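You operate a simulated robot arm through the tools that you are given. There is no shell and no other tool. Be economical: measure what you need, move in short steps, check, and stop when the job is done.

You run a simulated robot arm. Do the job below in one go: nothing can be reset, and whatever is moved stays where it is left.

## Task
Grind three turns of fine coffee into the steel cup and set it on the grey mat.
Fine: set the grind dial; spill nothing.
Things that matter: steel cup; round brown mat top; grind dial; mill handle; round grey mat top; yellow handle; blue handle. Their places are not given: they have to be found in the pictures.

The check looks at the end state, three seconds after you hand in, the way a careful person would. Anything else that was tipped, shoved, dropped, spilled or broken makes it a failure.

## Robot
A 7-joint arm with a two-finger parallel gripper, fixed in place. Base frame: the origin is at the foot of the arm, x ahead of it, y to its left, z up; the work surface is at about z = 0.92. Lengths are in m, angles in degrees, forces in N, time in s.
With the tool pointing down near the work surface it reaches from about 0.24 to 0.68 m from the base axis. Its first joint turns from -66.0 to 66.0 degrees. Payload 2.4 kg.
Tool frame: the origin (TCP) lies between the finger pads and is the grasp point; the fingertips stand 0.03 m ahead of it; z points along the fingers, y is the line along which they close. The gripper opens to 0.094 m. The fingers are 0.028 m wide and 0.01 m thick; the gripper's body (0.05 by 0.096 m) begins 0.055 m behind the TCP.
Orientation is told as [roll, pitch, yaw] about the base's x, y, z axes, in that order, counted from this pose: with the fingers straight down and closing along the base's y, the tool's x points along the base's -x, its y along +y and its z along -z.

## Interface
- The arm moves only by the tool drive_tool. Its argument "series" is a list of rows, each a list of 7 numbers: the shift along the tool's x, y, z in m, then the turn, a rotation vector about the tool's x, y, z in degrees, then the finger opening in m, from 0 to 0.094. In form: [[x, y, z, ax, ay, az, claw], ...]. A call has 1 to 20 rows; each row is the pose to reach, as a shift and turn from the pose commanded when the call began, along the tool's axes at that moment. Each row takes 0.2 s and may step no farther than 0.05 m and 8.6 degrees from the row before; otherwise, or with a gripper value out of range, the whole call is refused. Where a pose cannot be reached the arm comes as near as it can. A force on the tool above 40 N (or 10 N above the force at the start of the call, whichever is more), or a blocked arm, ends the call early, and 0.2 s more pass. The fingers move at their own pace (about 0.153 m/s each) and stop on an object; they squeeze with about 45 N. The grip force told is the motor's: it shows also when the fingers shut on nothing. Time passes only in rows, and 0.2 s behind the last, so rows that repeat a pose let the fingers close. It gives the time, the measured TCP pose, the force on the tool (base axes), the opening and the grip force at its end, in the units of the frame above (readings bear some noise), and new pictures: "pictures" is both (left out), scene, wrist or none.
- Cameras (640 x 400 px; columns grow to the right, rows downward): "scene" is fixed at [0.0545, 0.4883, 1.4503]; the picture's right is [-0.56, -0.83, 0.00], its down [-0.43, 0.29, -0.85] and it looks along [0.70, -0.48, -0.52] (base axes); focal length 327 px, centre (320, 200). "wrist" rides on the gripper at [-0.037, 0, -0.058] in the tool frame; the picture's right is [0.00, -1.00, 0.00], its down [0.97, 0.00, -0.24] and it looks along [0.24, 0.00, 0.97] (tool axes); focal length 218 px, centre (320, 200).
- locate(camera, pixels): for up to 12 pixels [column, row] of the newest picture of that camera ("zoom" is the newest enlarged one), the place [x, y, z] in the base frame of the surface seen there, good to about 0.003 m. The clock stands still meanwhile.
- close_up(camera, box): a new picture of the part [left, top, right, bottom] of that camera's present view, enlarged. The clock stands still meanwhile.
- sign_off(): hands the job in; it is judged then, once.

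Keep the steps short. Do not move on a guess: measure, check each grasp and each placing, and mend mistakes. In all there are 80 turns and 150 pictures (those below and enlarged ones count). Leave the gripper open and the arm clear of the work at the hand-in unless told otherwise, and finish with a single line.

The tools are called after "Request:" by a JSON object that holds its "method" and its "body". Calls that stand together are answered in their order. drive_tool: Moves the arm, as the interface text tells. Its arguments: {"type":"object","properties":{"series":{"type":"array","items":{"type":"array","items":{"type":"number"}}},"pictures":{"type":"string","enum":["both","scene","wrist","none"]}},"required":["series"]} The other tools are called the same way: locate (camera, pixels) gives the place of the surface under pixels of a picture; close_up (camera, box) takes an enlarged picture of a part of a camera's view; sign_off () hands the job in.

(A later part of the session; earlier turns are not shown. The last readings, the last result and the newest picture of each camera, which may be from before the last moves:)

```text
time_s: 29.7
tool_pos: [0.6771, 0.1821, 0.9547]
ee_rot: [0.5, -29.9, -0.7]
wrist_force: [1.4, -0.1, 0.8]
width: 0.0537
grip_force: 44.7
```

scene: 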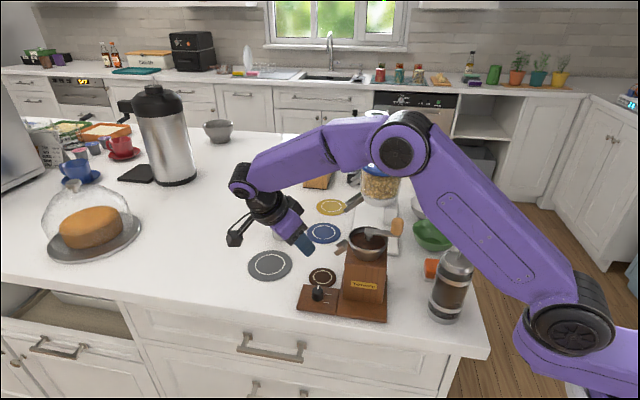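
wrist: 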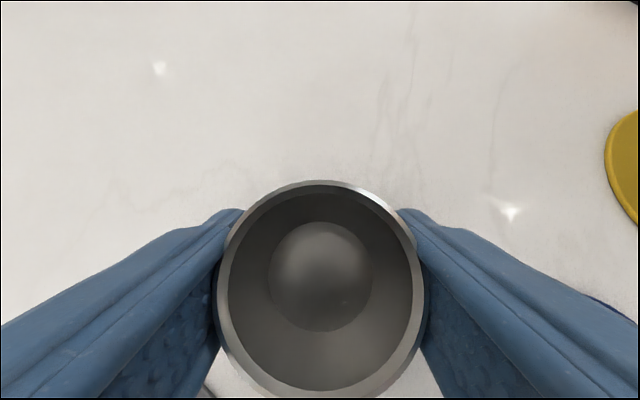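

Closed at 0.0537 with 45 N. I'll lift just 1.5 cm, slowly, and look.

Request:
{"method": "drive_tool", "body": {"series": [[-0.001, 0, -0.0017, 0, 0, 0, 0], [-0.0025, 0, -0.0043, 0, 0, 0, 0], [-0.005, 0, -0.0087, 0, 0, 0, 0], [-0.0075, 0, -0.013, 0, 0, 0, 0], [-0.0075, 0, -0.013, 0, 0, 0, 0]]}}

Request:
{"method": "close_up", "body": {"camera": "scene", "box": [230, 180, 350, 280]}}

```text
time_s: 30.9
tool_pos: [0.6771, 0.1818, 0.9707]
ee_rot: [0.4, -29.9, -0.7]
wrist_force: [-0.1, -0.5, -1.1]
width: 0.0539
grip_force: 44.8
```

scene: 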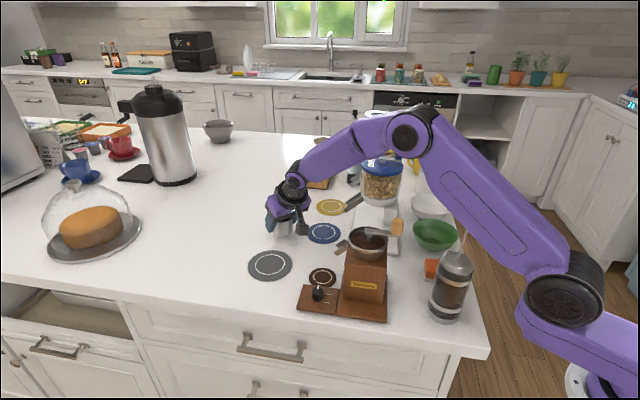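
wrist: 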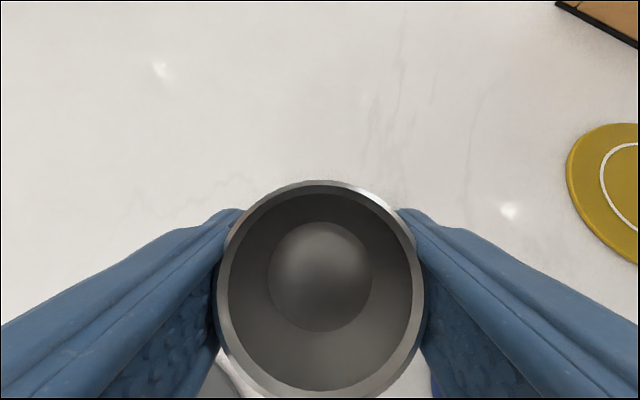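

```text
4.00 times, centred on (290, 230) of scene
```

zoom: 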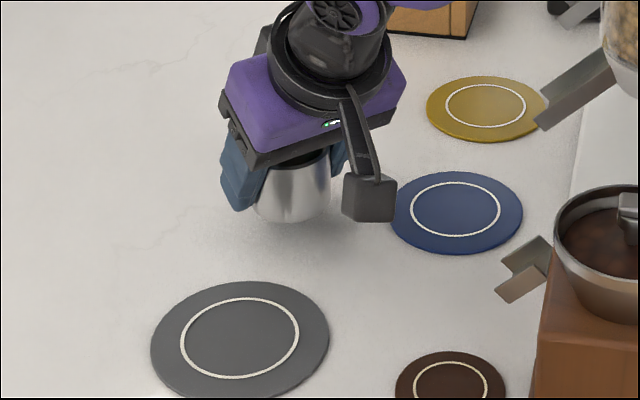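

This time the cup lifts with the grip and the picture shows it clear of the counter. I'll lift 3 cm more, then carry and turn slowly toward the brown mat.

Request:
{"method": "drive_tool", "body": {"series": [[-0.003, 0, -0.005, 0, 0, 0, 0], [-0.008, 0, -0.0139, 0, 0, 0, 0], [-0.015, 0, -0.026, 0, 0, 0, 0], [-0.0057, 0.0026, -0.0314, 3.04, 0, 5.26, 0], [0.0036, 0.0053, -0.0367, 6.07, 0, 10.51, 0], [0.0129, 0.0079, -0.0421, 9.11, 0, 15.77, 0], [0.0221, 0.0106, -0.0474, 12.14, 0, 21.03, 0], [0.0314, 0.0132, -0.0528, 15.18, 0, 26.29, 0], [0.0407, 0.0159, -0.0581, 18.2, 0, 31.54, 0], [0.05, 0.0185, -0.0635, 21.25, 0, 36.8, 0]]}}

```text
time_s: 33.1
tool_pos: [0.6017, 0.2024, 1.0023]
ee_rot: [0.3, -29.7, -43.2]
wrist_force: [-0.4, -0.2, -0.7]
width: 0.0539
grip_force: 45.1
```

scene: 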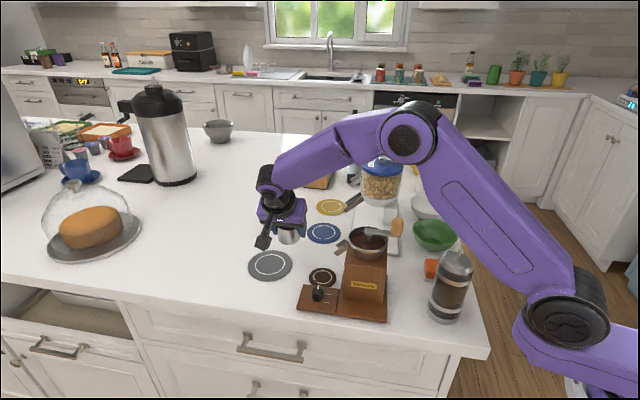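
wrist: 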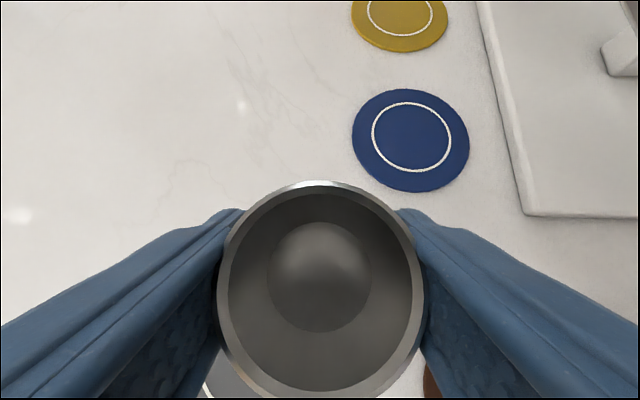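

The cup is held firmly and upright. I'll finish the turn and carry to just outside the brown mat.

Request:
{"method": "drive_tool", "body": {"series": [[0.0081, -0.0056, -0.0047, 3, 0, 5.2, 0], [0.0162, -0.0113, -0.0093, 6, 0, 10.4, 0], [0.0243, -0.0169, -0.014, 9, 0, 15.6, 0], [0.0324, -0.0225, -0.0187, 12, 0, 20.8, 0], [0.0405, -0.0281, -0.0234, 15, 0, 26, 0], [0.0486, -0.0338, -0.028, 18, 0, 31.2, 0], [0.0567, -0.0394, -0.0327, 21, 0, 36.4, 0], [0.0567, -0.0394, -0.0327, 21, 0, 36.4, 0]]}}

```text
time_s: 34.9
tool_pos: [0.5258, 0.2155, 1.0015]
ee_rot: [-0.1, -29.6, -85.2]
wrist_force: [-0.2, -0.5, 0.1]
width: 0.0536
grip_force: 44.9
```

scene: 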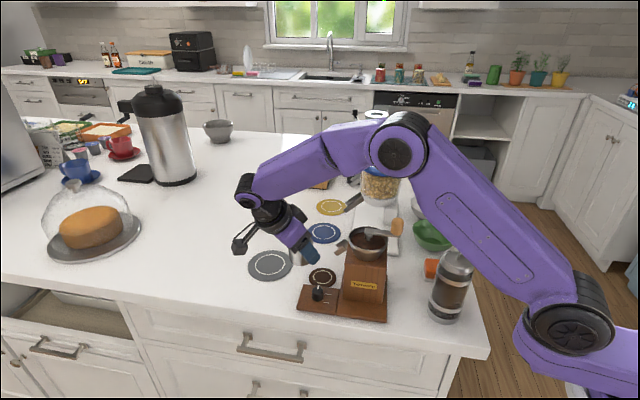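
wrist: 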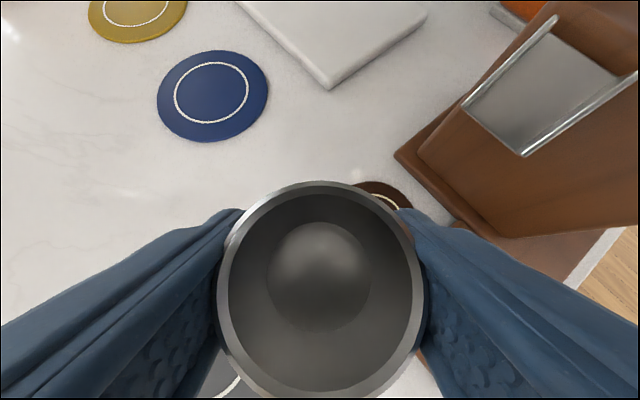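

The cup is good. At this yaw the inner fingertip would brush the mill's base, so I'll turn another −33° about the vertical here before sliding in.

Request:
{"method": "drive_tool", "body": {"series": [[0, 0, 0, 3.3, 0, 5.72, 0], [0, 0, 0, 6.6, 0, 11.44, 0], [0, 0, 0, 9.9, 0, 17.15, 0], [0, 0, 0, 13.2, 0, 22.87, 0], [0, 0, 0, 16.5, 0, 28.58, 0], [0, 0, 0, 16.5, 0, 28.58, 0]]}}

```text
time_s: 36.3
tool_pos: [0.5261, 0.2157, 1.002]
ee_rot: [-0.3, -29.7, -118.0]
wrist_force: [0.3, -0.5, -0.7]
width: 0.0537
grip_force: 45.0
```

scene: 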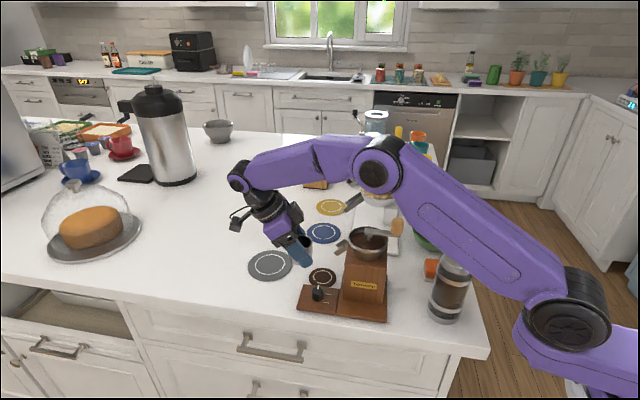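
wrist: 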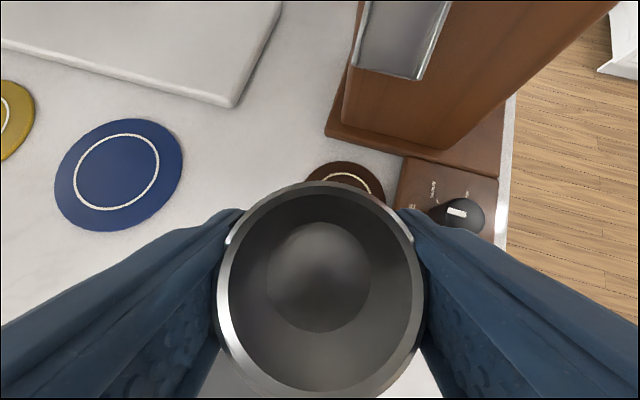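

The move was accepted. Before lowering I'll measure the heights and edges of the mill base and dial panel next to the mat, because the right fingertip would end close to the panel.

Request:
{"method": "locate", "body": {"camera": "wrist", "pixels": [[332, 127], [345, 133], [395, 150], [410, 170], [402, 185], [420, 215], [345, 165], [310, 178], [343, 200], [380, 185], [418, 75], [360, 68]]}}

Request:
{"method": "close_up", "body": {"camera": "wrist", "box": [290, 40, 530, 240]}}

```text
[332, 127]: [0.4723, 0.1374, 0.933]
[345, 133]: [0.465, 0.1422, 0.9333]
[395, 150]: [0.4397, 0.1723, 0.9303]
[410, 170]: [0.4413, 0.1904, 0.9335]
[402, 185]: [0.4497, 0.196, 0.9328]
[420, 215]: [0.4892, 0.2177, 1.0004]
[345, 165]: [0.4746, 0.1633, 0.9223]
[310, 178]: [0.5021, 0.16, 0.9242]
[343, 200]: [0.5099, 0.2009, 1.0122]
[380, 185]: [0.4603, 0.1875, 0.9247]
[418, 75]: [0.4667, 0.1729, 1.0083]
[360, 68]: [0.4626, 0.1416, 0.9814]
```

```text
2.00 times, centred on (410, 140) of wrist
```

zoom: 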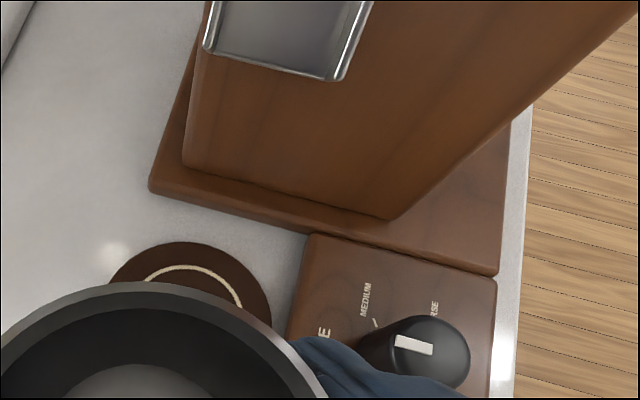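

Base and panel tops are both at z 0.933. A yaw of about −97° leaves roughly 8 mm of clearance on both sides. I'll turn back 21°, lower to just above mat height outside the mat, then slide the cup in under the chute.

Request:
{"method": "drive_tool", "body": {"series": [[0, 0, 0, -3.5, 0, -6.07, 0], [0, 0, 0, -7, 0, -12.1, 0], [0.004, 0, 0.007, -10.5, 0, -18.2, 0], [0.011, 0, 0.019, -10.5, 0, -18.2, 0], [0.018, 0, 0.0312, -10.5, 0, -18.2, 0], [0.0116, -0.0022, 0.0349, -10.5, 0, -18.2, 0], [0.0051, -0.0043, 0.0386, -10.5, 0, -18.2, 0], [-0.0013, -0.0065, 0.0424, -10.5, 0, -18.2, 0], [-0.0077, -0.0086, 0.0461, -10.5, 0, -18.2, 0], [-0.0142, -0.0108, 0.0498, -10.5, 0, -18.2, 0], [-0.0206, -0.0129, 0.0535, -10.5, 0, -18.2, 0], [-0.0206, -0.0129, 0.0535, -10.5, 0, -18.2, 0]]}}

Request:
{"method": "close_up", "body": {"camera": "scene", "box": [250, 210, 390, 330]}}

```text
time_s: 38.9
tool_pos: [0.4931, 0.1823, 0.9665]
ee_rot: [-0.2, -29.7, -97.0]
wrist_force: [-0.4, 0.2, -0.5]
width: 0.0534
grip_force: 45.2
```

scene: 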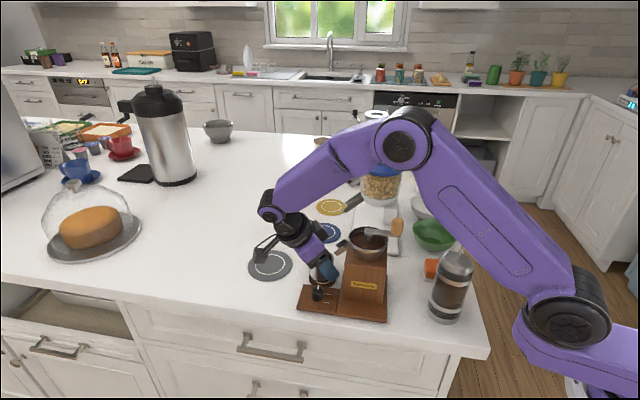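
wrist: 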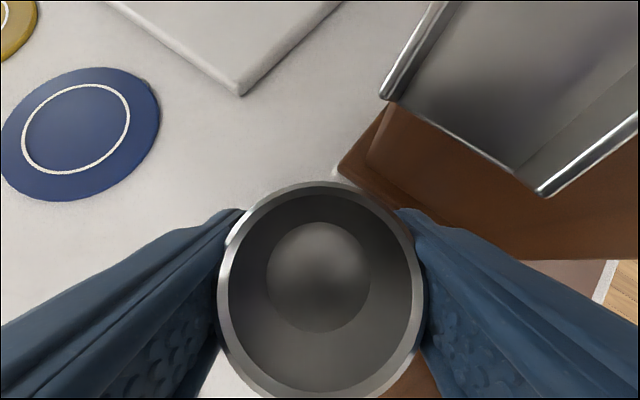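

```text
3.33 times, centred on (320, 270) of scene
```

zoom: 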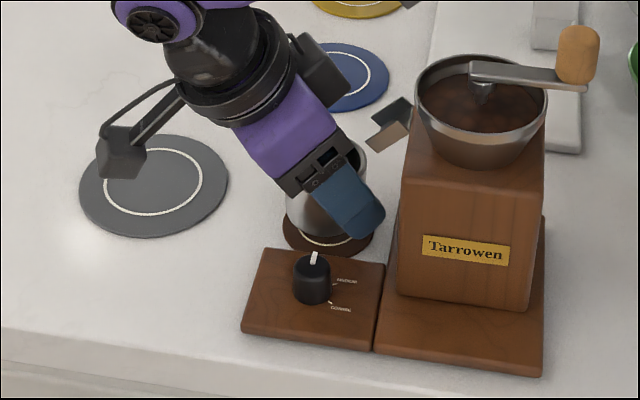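

No contact, and the cup hovers over the mat. I'll lower 6 mm gently.

Request:
{"method": "drive_tool", "body": {"series": [[0.001, 0, 0.0017, 0, 0, 0, 0], [0.002, 0, 0.0035, 0, 0, 0, 0], [0.003, 0, 0.0052, 0, 0, 0, 0], [0.003, 0, 0.0052, 0, 0, 0, 0]], "pictures": "none"}}

Request:
{"method": "close_up", "body": {"camera": "scene", "box": [290, 230, 370, 300]}}

```text
time_s: 39.9
tool_pos: [0.4941, 0.183, 0.9596]
ee_rot: [-0.2, -29.5, -96.9]
wrist_force: [-0.2, -0.1, -1.0]
width: 0.0537
grip_force: 45.0
```

```text
5.71 times, centred on (330, 265) of scene
```

zoom: 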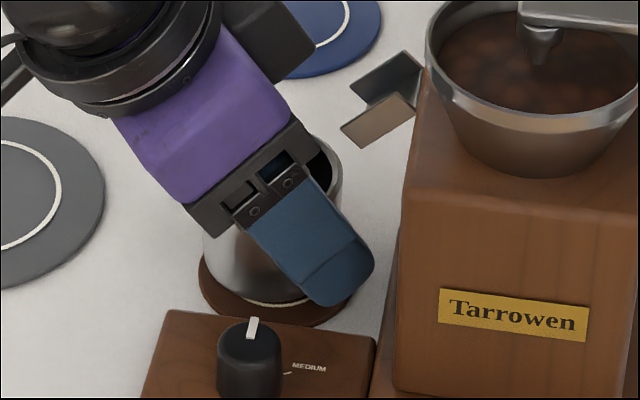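

Almost down, with no upward force yet. I'll lower 2 mm more in 0.7 mm steps.

Request:
{"method": "drive_tool", "body": {"series": [[0.0004, 0, 0.0006, 0, 0, 0, 0], [0.0007, 0, 0.0012, 0, 0, 0, 0], [0.001, 0, 0.0017, 0, 0, 0, 0], [0.001, 0, 0.0017, 0, 0, 0, 0]], "pictures": "none"}}

```text
time_s: 40.9
tool_pos: [0.493, 0.1822, 0.9589]
ee_rot: [-0.2, -29.7, -96.9]
wrist_force: [-0.5, -0.1, -0.1]
width: 0.0534
grip_force: 45.4
```

Request:
{"method": "drive_tool", "body": {"series": [[0.0005, 0, 0.0009, 0, 0, 0, 0], [0.0007, 0, 0.0013, 0, 0, 0, 0], [0.0007, 0, 0.0013, 0, 0, 0, 0]], "pictures": "none"}}

```text
time_s: 41.7
tool_pos: [0.4928, 0.1833, 0.9573]
ee_rot: [-0.2, -29.6, -96.9]
wrist_force: [-0.5, 1.3, 4.0]
width: 0.0535
grip_force: 44.9
```

A 4 N upward push means the cup is resting on the mat. I'll open slightly (0.066), then back out along the tool axis.

Request:
{"method": "drive_tool", "body": {"series": [[0, 0, 0, 0, 0, 0, 0.06], [0, 0, 0, 0, 0, 0, 0.066], [0, 0, -0.015, 0, 0, 0, 0.066], [0, 0, -0.04, 0, 0, 0, 0.066], [0, 0, -0.075, 0, 0, 0, 0.07], [0, 0, -0.12, 0, 0, 0, 0.08], [0, 0, -0.12, 0, 0, 0, 0.08]]}}

Request:
{"method": "close_up", "body": {"camera": "scene", "box": [280, 210, 420, 320]}}

```text
time_s: 43.3
tool_pos: [0.5027, 0.2403, 1.0595]
ee_rot: [-0.2, -29.6, -96.9]
wrist_force: [0.0, 0.3, 0.4]
width: 0.0799
grip_force: 0.1
```

scene: 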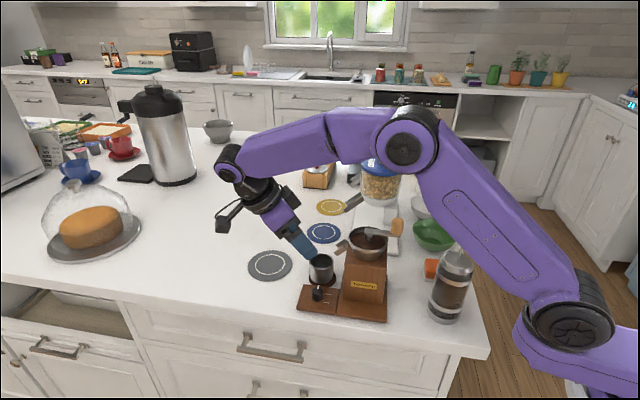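
wrist: 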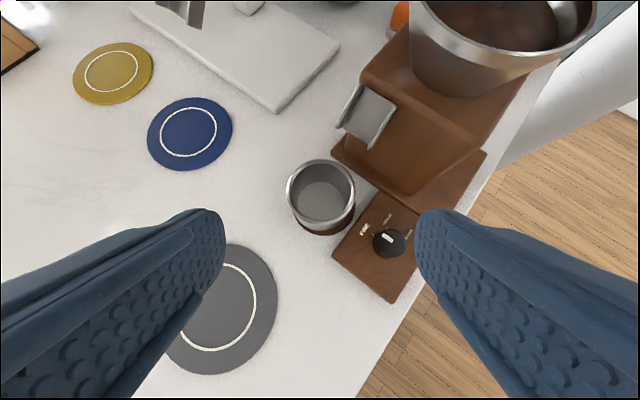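

```text
3.64 times, centred on (350, 265) of scene
```

zoom: 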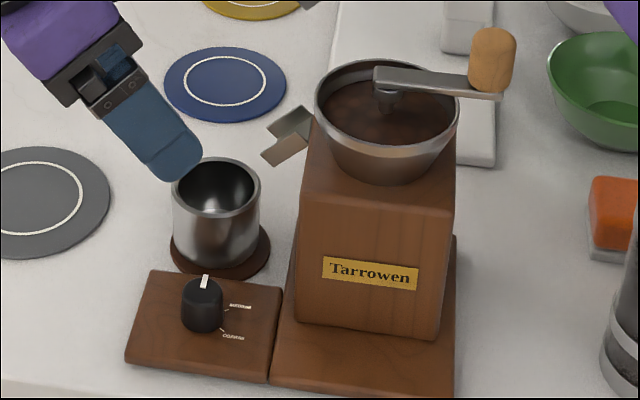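

The cup stands on the brown mat. I'll check how well it is centred.

Request:
{"method": "locate", "body": {"camera": "zoom", "pixels": [[216, 162], [175, 190], [258, 190], [216, 215], [265, 245], [240, 275], [175, 250], [205, 275], [180, 262], [216, 255]]}}

Request:
{"method": "locate", "body": {"camera": "wrist", "pixels": [[321, 162], [290, 190], [353, 192], [322, 222], [350, 220], [320, 234], [335, 233], [300, 224]]}}

Request:
{"method": "close_up", "body": {"camera": "wrist", "box": [270, 150, 430, 260]}}

```text
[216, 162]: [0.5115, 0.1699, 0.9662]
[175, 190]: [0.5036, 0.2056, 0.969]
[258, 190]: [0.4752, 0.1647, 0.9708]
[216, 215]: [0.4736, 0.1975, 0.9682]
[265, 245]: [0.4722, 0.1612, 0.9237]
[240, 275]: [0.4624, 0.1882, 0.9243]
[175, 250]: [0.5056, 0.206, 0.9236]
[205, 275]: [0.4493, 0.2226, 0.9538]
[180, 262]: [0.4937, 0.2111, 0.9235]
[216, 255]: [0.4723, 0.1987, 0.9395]
```

```text
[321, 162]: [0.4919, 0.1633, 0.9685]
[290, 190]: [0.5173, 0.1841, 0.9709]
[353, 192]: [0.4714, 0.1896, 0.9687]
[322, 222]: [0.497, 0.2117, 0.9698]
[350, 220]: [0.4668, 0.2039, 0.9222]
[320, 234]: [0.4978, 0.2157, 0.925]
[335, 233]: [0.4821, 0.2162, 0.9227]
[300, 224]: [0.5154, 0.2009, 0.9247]
```

```text
3.64 times, centred on (350, 205) of wrist
```

zoom: 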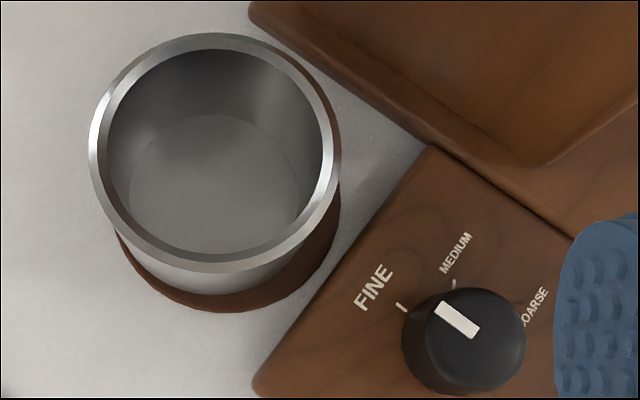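

The cup is about 2–3 mm off the mat's centre, which is good. Next is the crank. I'll rise, level the tool and then turn toward the crank knob.

Request:
{"method": "drive_tool", "body": {"series": [[-0.015, -0.003, -0.02, 0, 5, 0, 0.08], [-0.035, -0.01, -0.04, 0, 10, 0, 0.08], [-0.055, -0.017, -0.06, 0, 15, 0, 0.08], [-0.075, -0.024, -0.08, 0, 20, 0, 0.08], [-0.097, -0.031, -0.098, 0, 25, 0, 0.08], [-0.119, -0.038, -0.116, 0, 30, 0, 0.08], [-0.119, -0.038, -0.116, 0, 30, 0, 0.08]], "pictures": "none"}}

```text
time_s: 44.9
tool_pos: [0.4598, 0.1997, 1.222]
ee_rot: [-0.2, 0.4, -97.0]
wrist_force: [0.1, 0.6, -0.2]
width: 0.0796
grip_force: 0.1
```

Request:
{"method": "drive_tool", "body": {"series": [[-0.0086, -0.0063, 0, 0, 0, -8.1, 0.06], [-0.0172, -0.0125, 0, 0, 0, -16.2, 0.06], [-0.0258, -0.0188, 0, 0, 0, -24.3, 0.06], [-0.0343, -0.025, 0, 0, 0, -32.4, 0.06], [-0.0429, -0.0313, 0, 0, 0, -40.5, 0.06], [-0.0515, -0.0375, 0, 0, 0, -48.6, 0.06], [-0.0601, -0.0438, 0, 0, 0, -56.7, 0.06], [-0.0687, -0.05, 0, 0, 0, -64.8, 0.06], [-0.0773, -0.0563, 0, 0, 0, -72.9, 0.06], [-0.0858, -0.0625, 0, 0, 0, -81, 0.06], [-0.0944, -0.0688, 0, 0, 0, -89.1, 0.06], [-0.103, -0.075, 0, 0, 0, -97, 0.06], [-0.103, -0.075, 0, 0, 0, -97, 0.06]]}}

```text
time_s: 47.7
tool_pos: [0.3722, 0.1077, 1.2199]
ee_rot: [0.4, 0.1, 0.0]
wrist_force: [-0.3, -0.3, -0.2]
width: 0.0598
grip_force: 0.2
```

scene: 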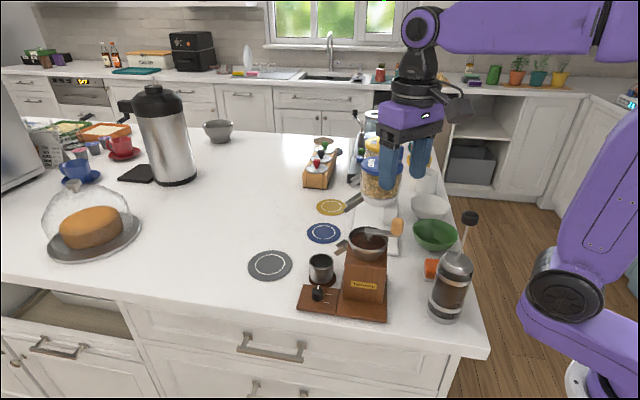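
wrist: 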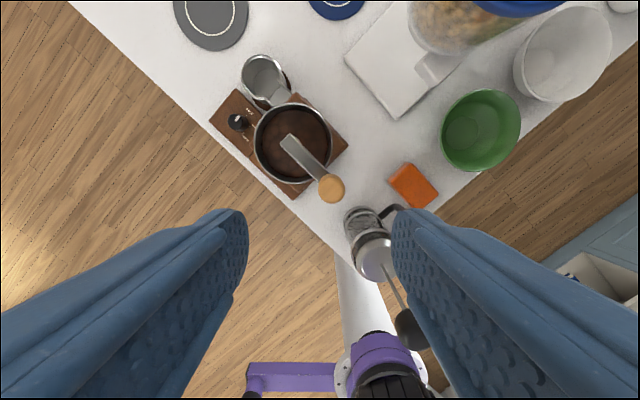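

I see the crank knob at (331,188) and the hub at (289,142). I'll measure the knob, arm, hub and the French press.

Request:
{"method": "close_up", "body": {"camera": "wrist", "box": [240, 90, 440, 220]}}

Request:
{"method": "locate", "body": {"camera": "wrist", "pixels": [[331, 188], [320, 188], [342, 188], [331, 177], [331, 199], [310, 165], [288, 141], [407, 325], [375, 255], [360, 225]]}}

Request:
{"method": "locate", "body": {"camera": "scene", "pixels": [[397, 219], [392, 226], [402, 226], [397, 234], [385, 234], [370, 230], [401, 236], [470, 217], [465, 240], [455, 262]]}}

```text
3.08 times, centred on (340, 155) of wrist
```

zoom: 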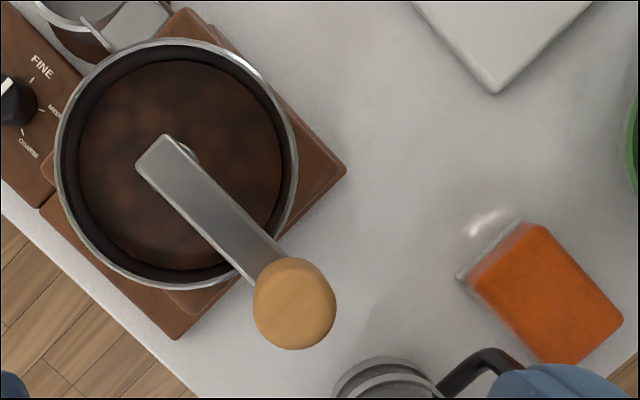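

```text
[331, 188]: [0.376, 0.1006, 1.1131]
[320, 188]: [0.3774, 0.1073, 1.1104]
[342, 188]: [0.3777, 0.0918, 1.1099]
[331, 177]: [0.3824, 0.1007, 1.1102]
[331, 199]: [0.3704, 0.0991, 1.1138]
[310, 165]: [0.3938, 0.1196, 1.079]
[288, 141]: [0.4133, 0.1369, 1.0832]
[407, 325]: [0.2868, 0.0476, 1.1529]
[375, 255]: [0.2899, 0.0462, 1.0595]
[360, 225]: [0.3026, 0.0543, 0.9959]
```

```text
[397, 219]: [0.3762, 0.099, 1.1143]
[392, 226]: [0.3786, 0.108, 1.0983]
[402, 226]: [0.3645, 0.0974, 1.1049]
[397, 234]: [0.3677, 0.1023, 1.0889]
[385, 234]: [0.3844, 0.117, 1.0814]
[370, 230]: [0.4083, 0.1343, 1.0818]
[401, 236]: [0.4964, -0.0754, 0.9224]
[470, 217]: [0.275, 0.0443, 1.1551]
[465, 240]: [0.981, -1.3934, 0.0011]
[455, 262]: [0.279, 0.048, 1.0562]
```

The knob centre is (0.376, 0.100), spanning z 1.083–1.113. The hub is about (0.411, 0.134), so the crank radius is about 0.049. I'll descend with the fingers straddling the knob and their tips just above the crank arm.

Request:
{"method": "drive_tool", "body": {"series": [[-0.0038, -0.0072, 0.02, 0, 0, 0, 0.05], [-0.0038, -0.0072, 0.05, 0, 0, 0, 0.05], [-0.0038, -0.0072, 0.08, 0, 0, 0, 0.05], [-0.0038, -0.0072, 0.104, 0, 0, 0, 0.05], [-0.0038, -0.0072, 0.104, 0, 0, 0, 0.05]]}}

```text
time_s: 48.9
tool_pos: [0.3764, 0.0993, 1.1146]
ee_rot: [0.5, 0.1, 0.0]
wrist_force: [0.7, 0.3, -0.5]
width: 0.05
grip_force: 0.1
```

scene: 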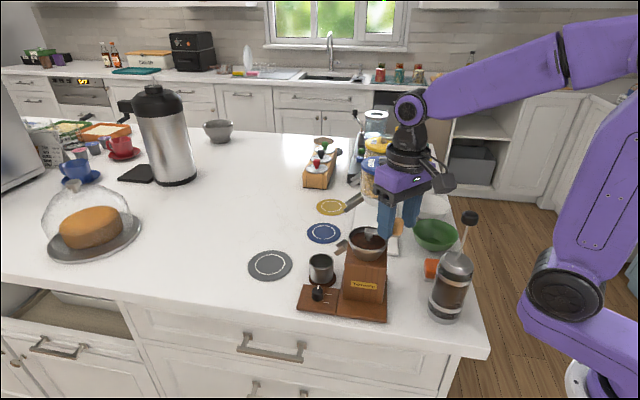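
wrist: 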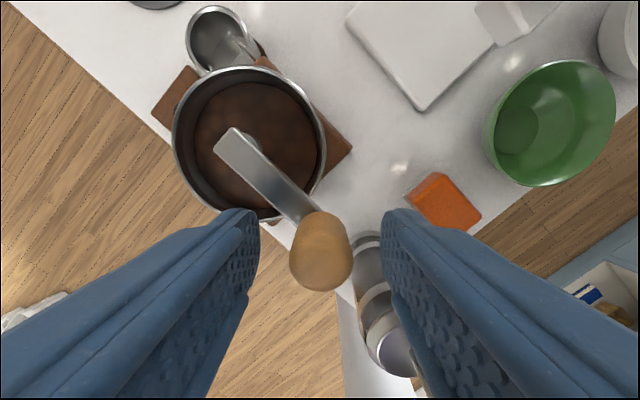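

The knob is centred between the fingers. I'll close and check.

Request:
{"method": "drive_tool", "body": {"series": [[0, 0, 0, 0, 0, 0, 0.025], [0, 0, 0, 0, 0, 0, 0], [0, 0, 0, 0, 0, 0, 0], [0, 0, 0, 0, 0, 0, 0]], "pictures": "wrist"}}

```text
time_s: 49.9
tool_pos: [0.3753, 0.0995, 1.1149]
ee_rot: [0.4, 0.2, 0.0]
wrist_force: [-0.6, -2.0, -2.9]
width: 0.0214
grip_force: 44.4
```

wrist: 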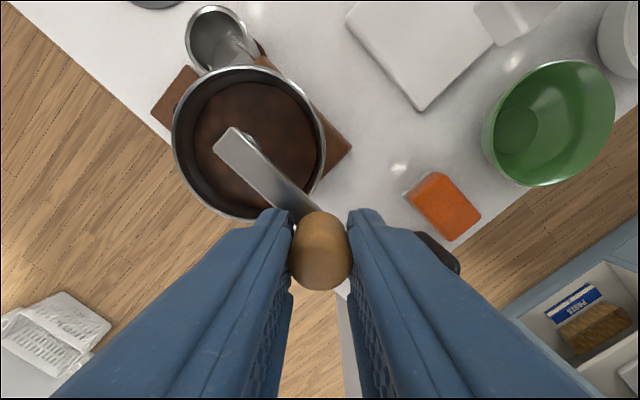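

Gripped at 0.021. As a test I'll turn the crank 30° clockwise seen from above, keeping the hand's orientation.

Request:
{"method": "drive_tool", "body": {"series": [[0.0041, 0.0049, 0, 0, 0, 0, 0], [0.0076, 0.0102, 0, 0, 0, 0, 0], [0.0103, 0.016, 0, 0, 0, 0, 0], [0.0123, 0.0221, 0, 0, 0, 0, 0], [0.0123, 0.0221, 0, 0, 0, 0, 0]], "pictures": "wrist"}}

```text
time_s: 51.1
tool_pos: [0.3616, 0.1224, 1.1156]
ee_rot: [0.3, 0.2, 0.0]
wrist_force: [-8.1, -19.3, -17.9]
width: 0.0209
grip_force: 45.4
```

wrist: 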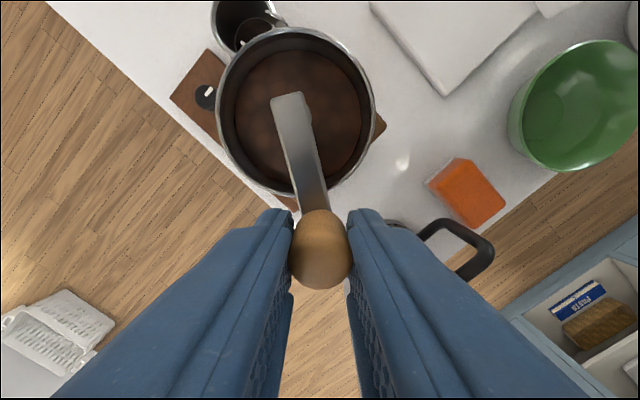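

The crank follows and resists with about 20 N, and grounds show in the cup. I'll continue clockwise another 120°.

Request:
{"method": "drive_tool", "body": {"series": [[0.0014, 0.0084, 0, 0, 0, 0, 0], [0.0012, 0.0169, 0, 0, 0, 0, 0], [-0.0004, 0.0253, 0, 0, 0, 0, 0], [-0.0034, 0.0332, 0, 0, 0, 0, 0], [-0.0078, 0.0405, 0, 0, 0, 0, 0], [-0.0133, 0.0469, 0, 0, 0, 0, 0], [-0.0199, 0.0523, 0, 0, 0, 0, 0], [-0.0274, 0.0564, 0, 0, 0, 0, 0], [-0.0354, 0.0592, 0, 0, 0, 0, 0], [-0.0438, 0.0606, 0, 0, 0, 0, 0], [-0.0523, 0.0604, 0, 0, 0, 0, 0], [-0.0607, 0.0588, 0, 0, 0, 0, 0]]}}

```text
time_s: 52.3
tool_pos: [0.368, 0.1588, 1.1164]
ee_rot: [0.1, 0.3, -0.3]
wrist_force: [-5.4, -4.9, 12.3]
width: 0.0214
grip_force: 45.2
stopped in row 5: the force on the tool passed its limit (the readings are from after the stop); the commanded pose is now the measured one
```

scene: 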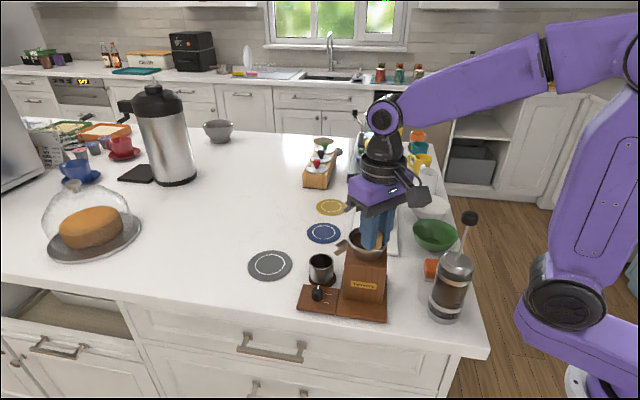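
wrist: 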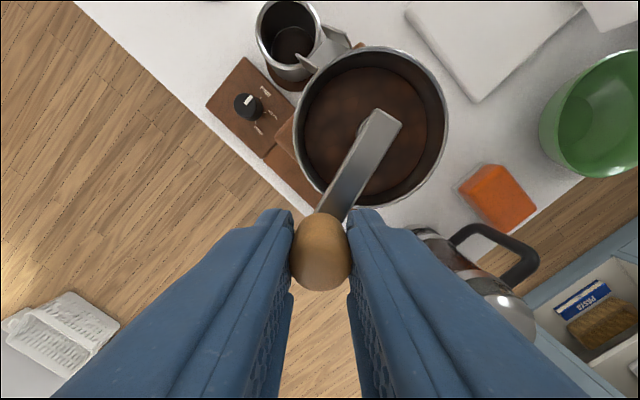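

The crank has turned about 75° so far, and then the force limit stopped the move, so my circle is slightly off. I'll re-measure the hub.

Request:
{"method": "close_up", "body": {"camera": "wrist", "box": [260, 30, 460, 220]}}

Request:
{"method": "locate", "body": {"camera": "wrist", "pixels": [[333, 205], [340, 190], [360, 155], [383, 117], [376, 122], [295, 120], [447, 120], [370, 47], [370, 207], [318, 65], [420, 65]]}}

```text
2.11 times, centred on (360, 125) of wrist
```

zoom: 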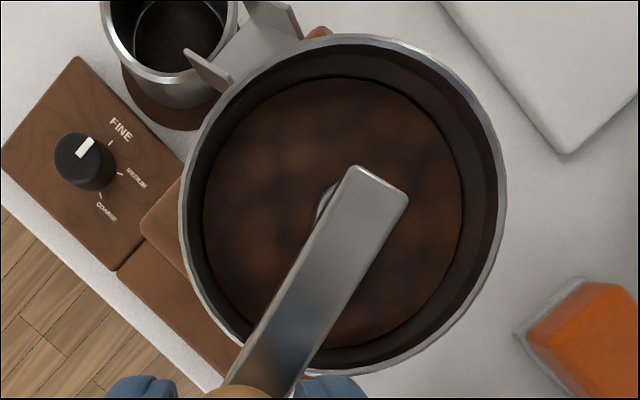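

```text
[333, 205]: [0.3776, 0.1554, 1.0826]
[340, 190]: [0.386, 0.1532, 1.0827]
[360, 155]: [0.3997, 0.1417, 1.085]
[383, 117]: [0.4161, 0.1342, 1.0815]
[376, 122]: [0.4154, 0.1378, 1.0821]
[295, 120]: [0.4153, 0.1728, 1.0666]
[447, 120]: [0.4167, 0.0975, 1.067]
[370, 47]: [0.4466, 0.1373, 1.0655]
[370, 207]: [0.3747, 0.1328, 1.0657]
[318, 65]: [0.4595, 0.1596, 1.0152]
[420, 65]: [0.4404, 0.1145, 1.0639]
```

The hub (0.411, 0.135) and radius (0.049) hold up. The tool simply lagged by 5 mm, so it must go slower. I'll continue at 6° per row for 120°.

Request:
{"method": "drive_tool", "body": {"series": [[-0.0028, 0.0043, 0, 0, 0, 0, 0], [-0.0059, 0.0083, 0, 0, 0, 0, 0], [-0.0095, 0.012, 0, 0, 0, 0, 0], [-0.0135, 0.0152, 0, 0, 0, 0, 0], [-0.0178, 0.0181, 0, 0, 0, 0, 0], [-0.0223, 0.0205, 0, 0, 0, 0, 0], [-0.0271, 0.0223, 0, 0, 0, 0, 0], [-0.032, 0.0237, 0, 0, 0, 0, 0], [-0.0371, 0.0246, 0, 0, 0, 0, 0], [-0.0422, 0.0249, 0, 0, 0, 0, 0], [-0.0473, 0.0247, 0, 0, 0, 0, 0], [-0.0524, 0.0239, 0, 0, 0, 0, 0], [-0.0574, 0.0227, 0, 0, 0, 0, 0], [-0.0622, 0.0209, 0, 0, 0, 0, 0], [-0.0668, 0.0186, 0, 0, 0, 0, 0], [-0.0711, 0.0158, 0, 0, 0, 0, 0], [-0.0751, 0.0127, 0, 0, 0, 0, 0], [-0.0788, 0.0091, 0, 0, 0, 0, 0], [-0.082, 0.0051, 0, 0, 0, 0, 0], [-0.0849, 0.0008, 0, 0, 0, 0, 0]], "pictures": "wrist"}}

```text
time_s: 53.6
tool_pos: [0.3876, 0.1777, 1.1163]
ee_rot: [-0.1, 0.7, -0.4]
wrist_force: [-5.4, -3.3, 10.1]
width: 0.0207
grip_force: 45.2
stopped in row 6: the force on the tool passed its limit (the readings are from after the stop); the commanded pose is now the measured one
```

wrist: 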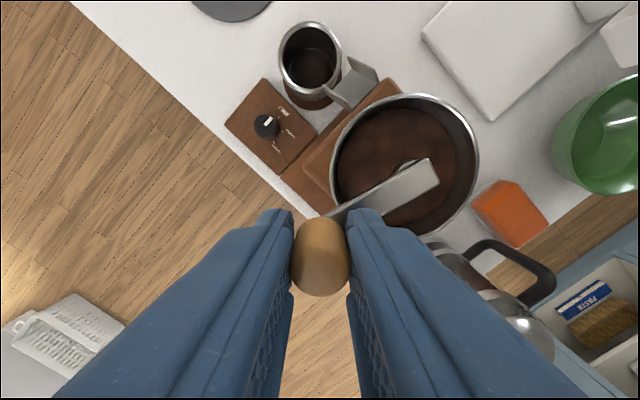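

The fitted hub (0.4107, 0.1342) and R (0.0493) match all stops. The wrist carries leftover load, including an upward push. I'll open the fingers slightly and re-close to relax it, rising 1 mm.

Request:
{"method": "drive_tool", "body": {"series": [[0, 0, 0, 0, 0, 0, 0.03], [0, 0, -0.0005, 0, 0, 0, 0.03], [0, 0, -0.0005, 0, 0, 0, 0], [0, 0, -0.0005, 0, 0, 0, 0], [0, 0, -0.0005, 0, 0, 0, 0]], "pictures": "none"}}

```text
time_s: 54.9
tool_pos: [0.3902, 0.1764, 1.1176]
ee_rot: [-0.2, 0.7, -0.5]
wrist_force: [1.0, -6.7, -7.5]
width: 0.0208
grip_force: 45.1
```

Request:
{"method": "drive_tool", "body": {"series": [[-0.0039, 0.0018, 0, 0, 0, 0, 0], [-0.008, 0.0032, 0, 0, 0, 0, 0], [-0.0121, 0.0043, 0, 0, 0, 0, 0], [-0.0164, 0.005, 0, 0, 0, 0, 0], [-0.0207, 0.0054, 0, 0, 0, 0, 0], [-0.025, 0.0053, 0, 0, 0, 0, 0], [-0.0293, 0.0049, 0, 0, 0, 0, 0], [-0.0335, 0.0041, 0, 0, 0, 0, 0], [-0.0376, 0.003, 0, 0, 0, 0, 0], [-0.0417, 0.0015, 0, 0, 0, 0, 0], [-0.0455, -0.0004, 0, 0, 0, 0, 0], [-0.0493, -0.0026, 0, 0, 0, 0, 0], [-0.0528, -0.0051, 0, 0, 0, 0, 0], [-0.056, -0.0078, 0, 0, 0, 0, 0], [-0.059, -0.0109, 0, 0, 0, 0, 0], [-0.0618, -0.0142, 0, 0, 0, 0, 0], [-0.0642, -0.0178, 0, 0, 0, 0, 0], [-0.0663, -0.0215, 0, 0, 0, 0, 0], [-0.0681, -0.0254, 0, 0, 0, 0, 0], [-0.0695, -0.0295, 0, 0, 0, 0, 0]], "pictures": "wrist"}}

```text
time_s: 57.6
tool_pos: [0.4419, 0.18, 1.1167]
ee_rot: [0.7, 0.3, -0.2]
wrist_force: [2.5, 5.7, -0.4]
width: 0.0215
grip_force: 44.8
stopped in row 13: the force on the tool passed its limit (the readings are from after the stop); the commanded pose is now the measured one
```

wrist: 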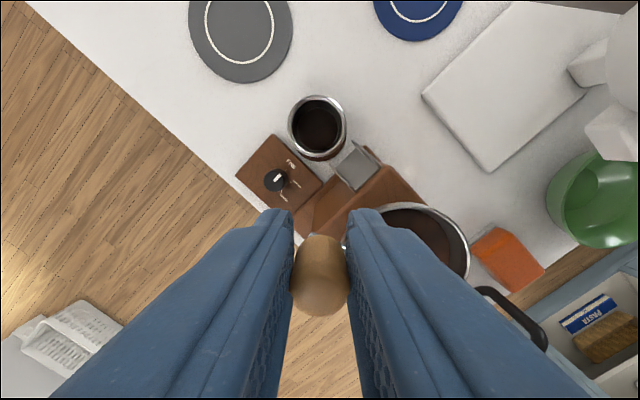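

The knob is sliding between the fingers here, because pushing along the finger width relies on friction alone. A surer way is to use the closed fingers as a post that pushes the knob from behind around the circle. I'll release, rise and re-measure.

Request:
{"method": "drive_tool", "body": {"series": [[0, 0, 0, 0, 0, 0, 0.04], [0, 0, 0, 0, 0, 0, 0.05], [0, 0, -0.03, 0, 0, 0, 0.05], [0.02, 0, -0.06, 0, 0, 0, 0.05], [0.05, 0, -0.08, 0, 0, 0, 0.05], [0.05, 0, -0.08, 0, 0, 0, 0.05]]}}

Request:
{"method": "close_up", "body": {"camera": "wrist", "box": [220, 50, 440, 230]}}

```text
time_s: 59.0
tool_pos: [0.3913, 0.1796, 1.1958]
ee_rot: [0.6, 0.3, -0.3]
wrist_force: [0.0, -0.9, -0.4]
width: 0.0501
grip_force: 0.0
```

scene: 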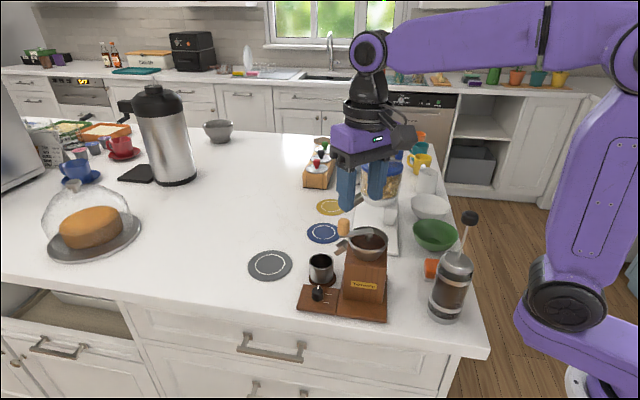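
wrist: 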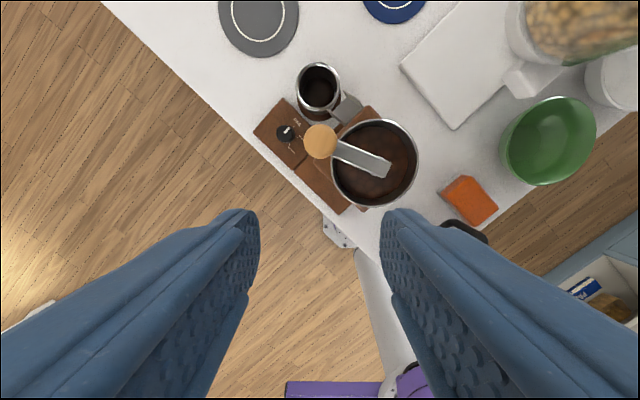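

```text
2.22 times, centred on (330, 140) of wrist
```

zoom: 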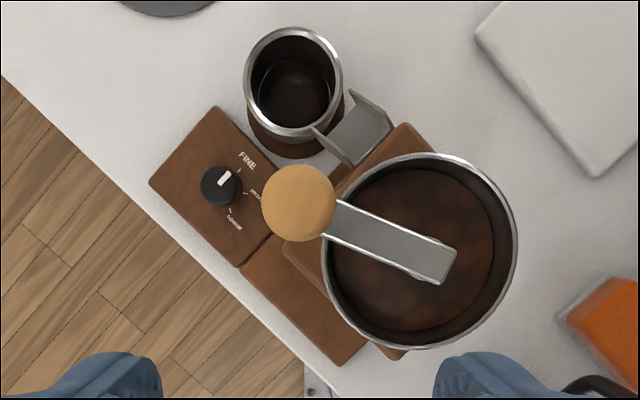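

Request:
{"method": "locate", "body": {"camera": "wrist", "pixels": [[320, 140], [309, 140], [334, 140], [320, 127], [320, 153], [345, 150], [385, 170], [318, 86]]}}

Request:
{"method": "locate", "body": {"camera": "scene", "pixels": [[344, 220], [344, 227], [340, 226], [349, 226], [377, 266], [322, 264]]}}

```text
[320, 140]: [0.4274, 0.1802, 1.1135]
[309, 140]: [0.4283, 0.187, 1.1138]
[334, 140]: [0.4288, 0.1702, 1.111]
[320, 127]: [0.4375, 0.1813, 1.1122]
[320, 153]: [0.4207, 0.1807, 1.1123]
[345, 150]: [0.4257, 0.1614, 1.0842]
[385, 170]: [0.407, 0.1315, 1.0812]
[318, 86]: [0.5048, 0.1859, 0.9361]
```

```text
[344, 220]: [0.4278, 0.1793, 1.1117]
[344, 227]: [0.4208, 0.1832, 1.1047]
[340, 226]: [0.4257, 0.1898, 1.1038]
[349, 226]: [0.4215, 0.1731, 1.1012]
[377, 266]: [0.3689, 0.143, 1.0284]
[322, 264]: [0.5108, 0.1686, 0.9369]
```

The knob is at (0.428, 0.180), so the crank has turned 156° and 924° remain. The tool is already 45° behind it on the circle. I'll close the fingers into a post and descend beside the knob.

Request:
{"method": "drive_tool", "body": {"series": [[0, 0, 0, 0, 0, 0, 0.02], [0, 0, 0, 0, 0, 0, 0], [0, 0, 0.03, 0, 0, 0, 0], [0, 0, 0.06, 0, 0, 0, 0], [0, 0, 0.078, 0, 0, 0, 0], [0, 0, 0.078, 0, 0, 0, 0]], "pictures": "wrist"}}

```text
time_s: 60.5
tool_pos: [0.3924, 0.1782, 1.1195]
ee_rot: [0.7, 0.3, -0.3]
wrist_force: [0.0, 0.1, -0.2]
width: 0.0
grip_force: 33.4
```

wrist: 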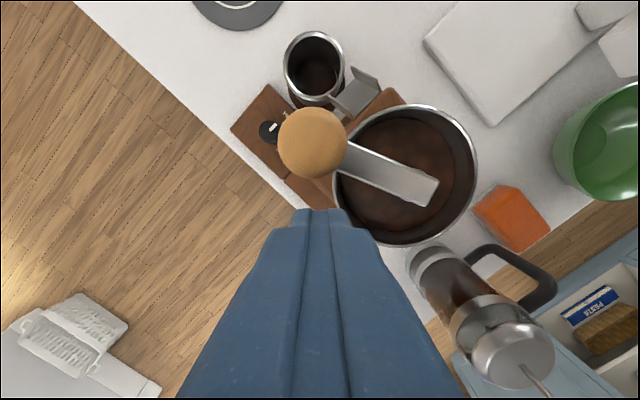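

The post is behind the knob. I'll sweep it clockwise half a turn about the hub at 9° per row.

Request:
{"method": "drive_tool", "body": {"series": [[-0.0072, 0.0025, 0, 0, 0, 0, 0], [-0.0148, 0.0039, 0, 0, 0, 0, 0], [-0.0225, 0.004, 0, 0, 0, 0, 0], [-0.0301, 0.0029, 0, 0, 0, 0, 0], [-0.0375, 0.0007, 0, 0, 0, 0, 0], [-0.0444, -0.0027, 0, 0, 0, 0, 0], [-0.0507, -0.0071, 0, 0, 0, 0, 0], [-0.0562, -0.0124, 0, 0, 0, 0, 0], [-0.0608, -0.0186, 0, 0, 0, 0, 0], [-0.0644, -0.0254, 0, 0, 0, 0, 0], [-0.0669, -0.0326, 0, 0, 0, 0, 0], [-0.0683, -0.0402, 0, 0, 0, 0, 0], [-0.0684, -0.0479, 0, 0, 0, 0, 0], [-0.0673, -0.0555, 0, 0, 0, 0, 0], [-0.0651, -0.0629, 0, 0, 0, 0, 0], [-0.0617, -0.0698, 0, 0, 0, 0, 0], [-0.0573, -0.0761, 0, 0, 0, 0, 0], [-0.052, -0.0816, 0, 0, 0, 0, 0], [-0.0458, -0.0862, 0, 0, 0, 0, 0], [-0.039, -0.0898, 0, 0, 0, 0, 0]]}}

```text
time_s: 64.3
tool_pos: [0.4373, 0.1057, 1.1166]
ee_rot: [1.4, 0.5, 0.1]
wrist_force: [-2.7, 6.4, 0.6]
width: 0.0003
grip_force: 32.8
stopped in row 19: the force on the tool passed its limit (the readings are from after the stop); the commanded pose is now the measured one
```

scene: 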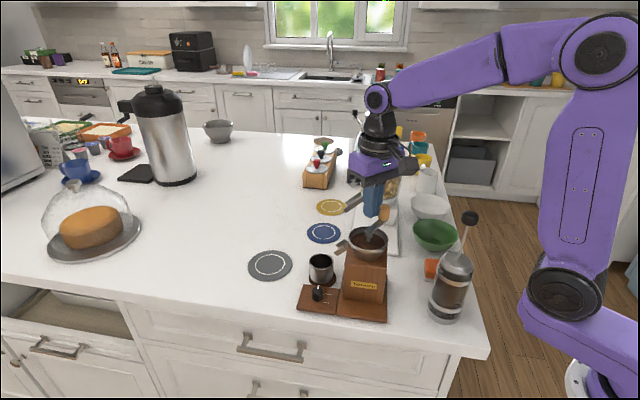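
wrist: 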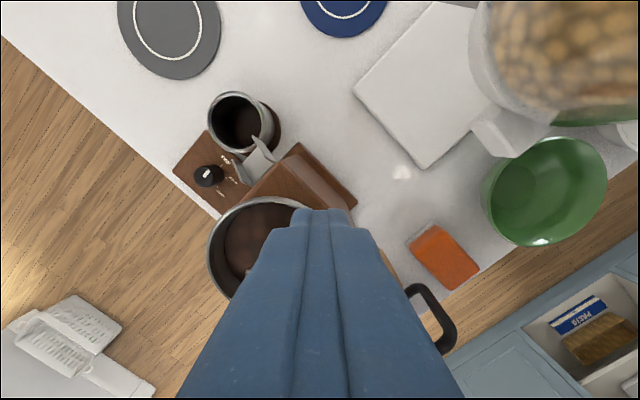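

The post swept the crank along, then hit the force limit close to the end. I'll look closely at the contact.

Request:
{"method": "close_up", "body": {"camera": "scene", "box": [330, 190, 420, 270]}}

Request:
{"method": "locate", "body": {"camera": "zoom", "pixels": [[365, 160], [350, 120], [390, 140], [385, 170], [330, 240], [300, 230], [280, 250]]}}

```text
5.00 times, centred on (375, 230) of scene
```

zoom: 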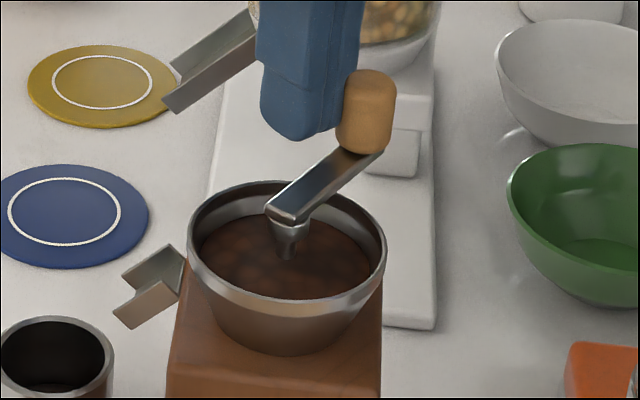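

```text
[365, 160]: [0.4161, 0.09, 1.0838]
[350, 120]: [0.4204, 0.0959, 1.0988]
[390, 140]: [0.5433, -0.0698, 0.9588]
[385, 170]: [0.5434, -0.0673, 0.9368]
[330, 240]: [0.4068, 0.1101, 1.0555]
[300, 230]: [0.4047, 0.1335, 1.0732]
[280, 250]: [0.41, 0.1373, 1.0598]
```

The knob is at about −81° around the hub. The flat side of the post jammed at the changeover between its faces. I'll go around to the +x side of the knob and use a path that always places the post directly behind the knob's motion.

Request:
{"method": "drive_tool", "body": {"series": [[-0.0054, 0.0005, -0.001, 0, 0, 0, 0], [-0.0104, -0.0015, -0.001, 0, 0, 0, 0], [-0.0104, -0.0095, -0.001, 0, 0, 0, 0], [-0.0064, -0.0144, -0.001, 0, 0, 0, 0], [0.0019, -0.0205, -0.001, 0, 0, 0, 0], [0.0106, -0.0252, -0.001, 0, 0, 0, 0], [0.0193, -0.028, -0.001, 0, 0, 0, 0], [0.0278, -0.0293, -0.001, 0, 0, 0, 0], [0.0359, -0.0259, -0.001, 0, 0, 0, 0], [0.0432, -0.0212, -0.001, 0, 0, 0, 0], [0.0496, -0.0153, -0.001, 0, 0, 0, 0], [0.0593, -0.0084, -0.001, 0, 0, 0, 0], [0.0681, -0.0005, -0.001, 0, 0, 0, 0], [0.0756, 0.0078, -0.001, 0, 0, 0, 0], [0.0817, 0.0165, -0.001, 0, 0, 0, 0], [0.0859, 0.0252, -0.001, 0, 0, 0, 0], [0.0884, 0.0337, -0.001, 0, 0, 0, 0], [0.085, 0.0418, -0.001, 0, 0, 0, 0], [0.0803, 0.0491, -0.001, 0, 0, 0, 0], [0.0744, 0.0555, -0.001, 0, 0, 0, 0]], "pictures": "wrist"}}

```text
time_s: 68.5
tool_pos: [0.3649, 0.1592, 1.119]
ee_rot: [1.4, 0.5, 0.0]
wrist_force: [-0.3, -2.0, -1.6]
width: 0.0
grip_force: 33.0
```

wrist: 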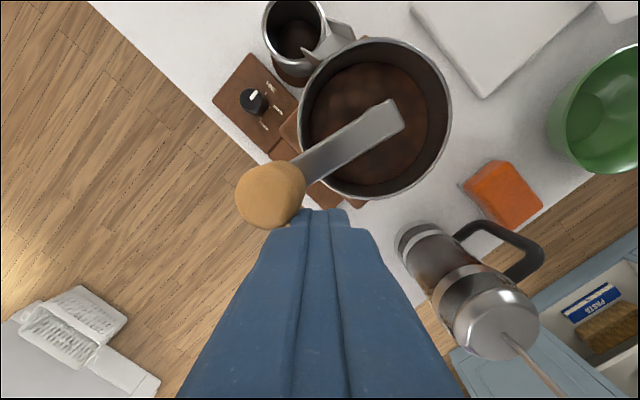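

That worked with no stop. The crank knob is now near 118°, where I expected 120°. I'll continue another 200° the same way and level out the small roll error.

Request:
{"method": "drive_tool", "body": {"series": [[-0.0069, 0.0085, 0, 1.4, -0.5, 0, 0], [-0.0148, 0.0159, 0, 1.4, -0.5, 0, 0], [-0.0231, 0.022, 0, 1.4, -0.5, 0, 0], [-0.0318, 0.0267, 0, 1.4, -0.5, 0, 0], [-0.0405, 0.0295, 0, 1.4, -0.5, 0, 0], [-0.049, 0.0308, 0, 1.4, -0.5, 0, 0], [-0.0571, 0.0274, 0, 1.4, -0.5, 0, 0], [-0.0644, 0.0227, 0, 1.4, -0.5, 0, 0], [-0.0708, 0.0168, 0, 1.4, -0.5, 0, 0], [-0.0805, 0.0099, 0, 1.4, -0.5, 0, 0], [-0.0893, 0.002, 0, 1.4, -0.5, 0, 0], [-0.0968, -0.0063, 0, 1.4, -0.5, 0, 0], [-0.1029, -0.015, 0, 1.4, -0.5, 0, 0], [-0.1071, -0.0237, 0, 1.4, -0.5, 0, 0], [-0.1096, -0.0322, 0, 1.4, -0.5, 0, 0], [-0.1062, -0.0403, 0, 1.4, -0.5, 0, 0], [-0.1015, -0.0476, 0, 1.4, -0.5, 0, 0], [-0.0956, -0.054, 0, 1.4, -0.5, 0, 0], [-0.0887, -0.0625, 0, 1.4, -0.5, 0, 0], [-0.0808, -0.0699, 0, 1.4, -0.5, 0, 0]], "pictures": "scene"}}

Request:
{"method": "close_up", "body": {"camera": "scene", "box": [300, 190, 420, 300]}}

```text
time_s: 72.7
tool_pos: [0.4476, 0.0869, 1.1162]
ee_rot: [-0.1, 0.0, 0.1]
wrist_force: [1.2, 0.3, 0.5]
width: 0.0
grip_force: 33.4
```

scene: 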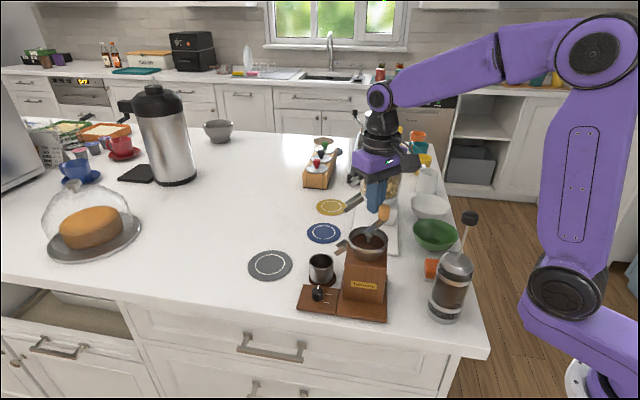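

```text
3.64 times, centred on (360, 245) of scene
```

zoom: 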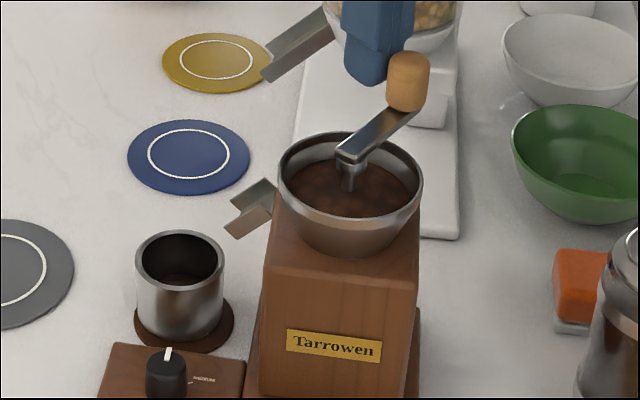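

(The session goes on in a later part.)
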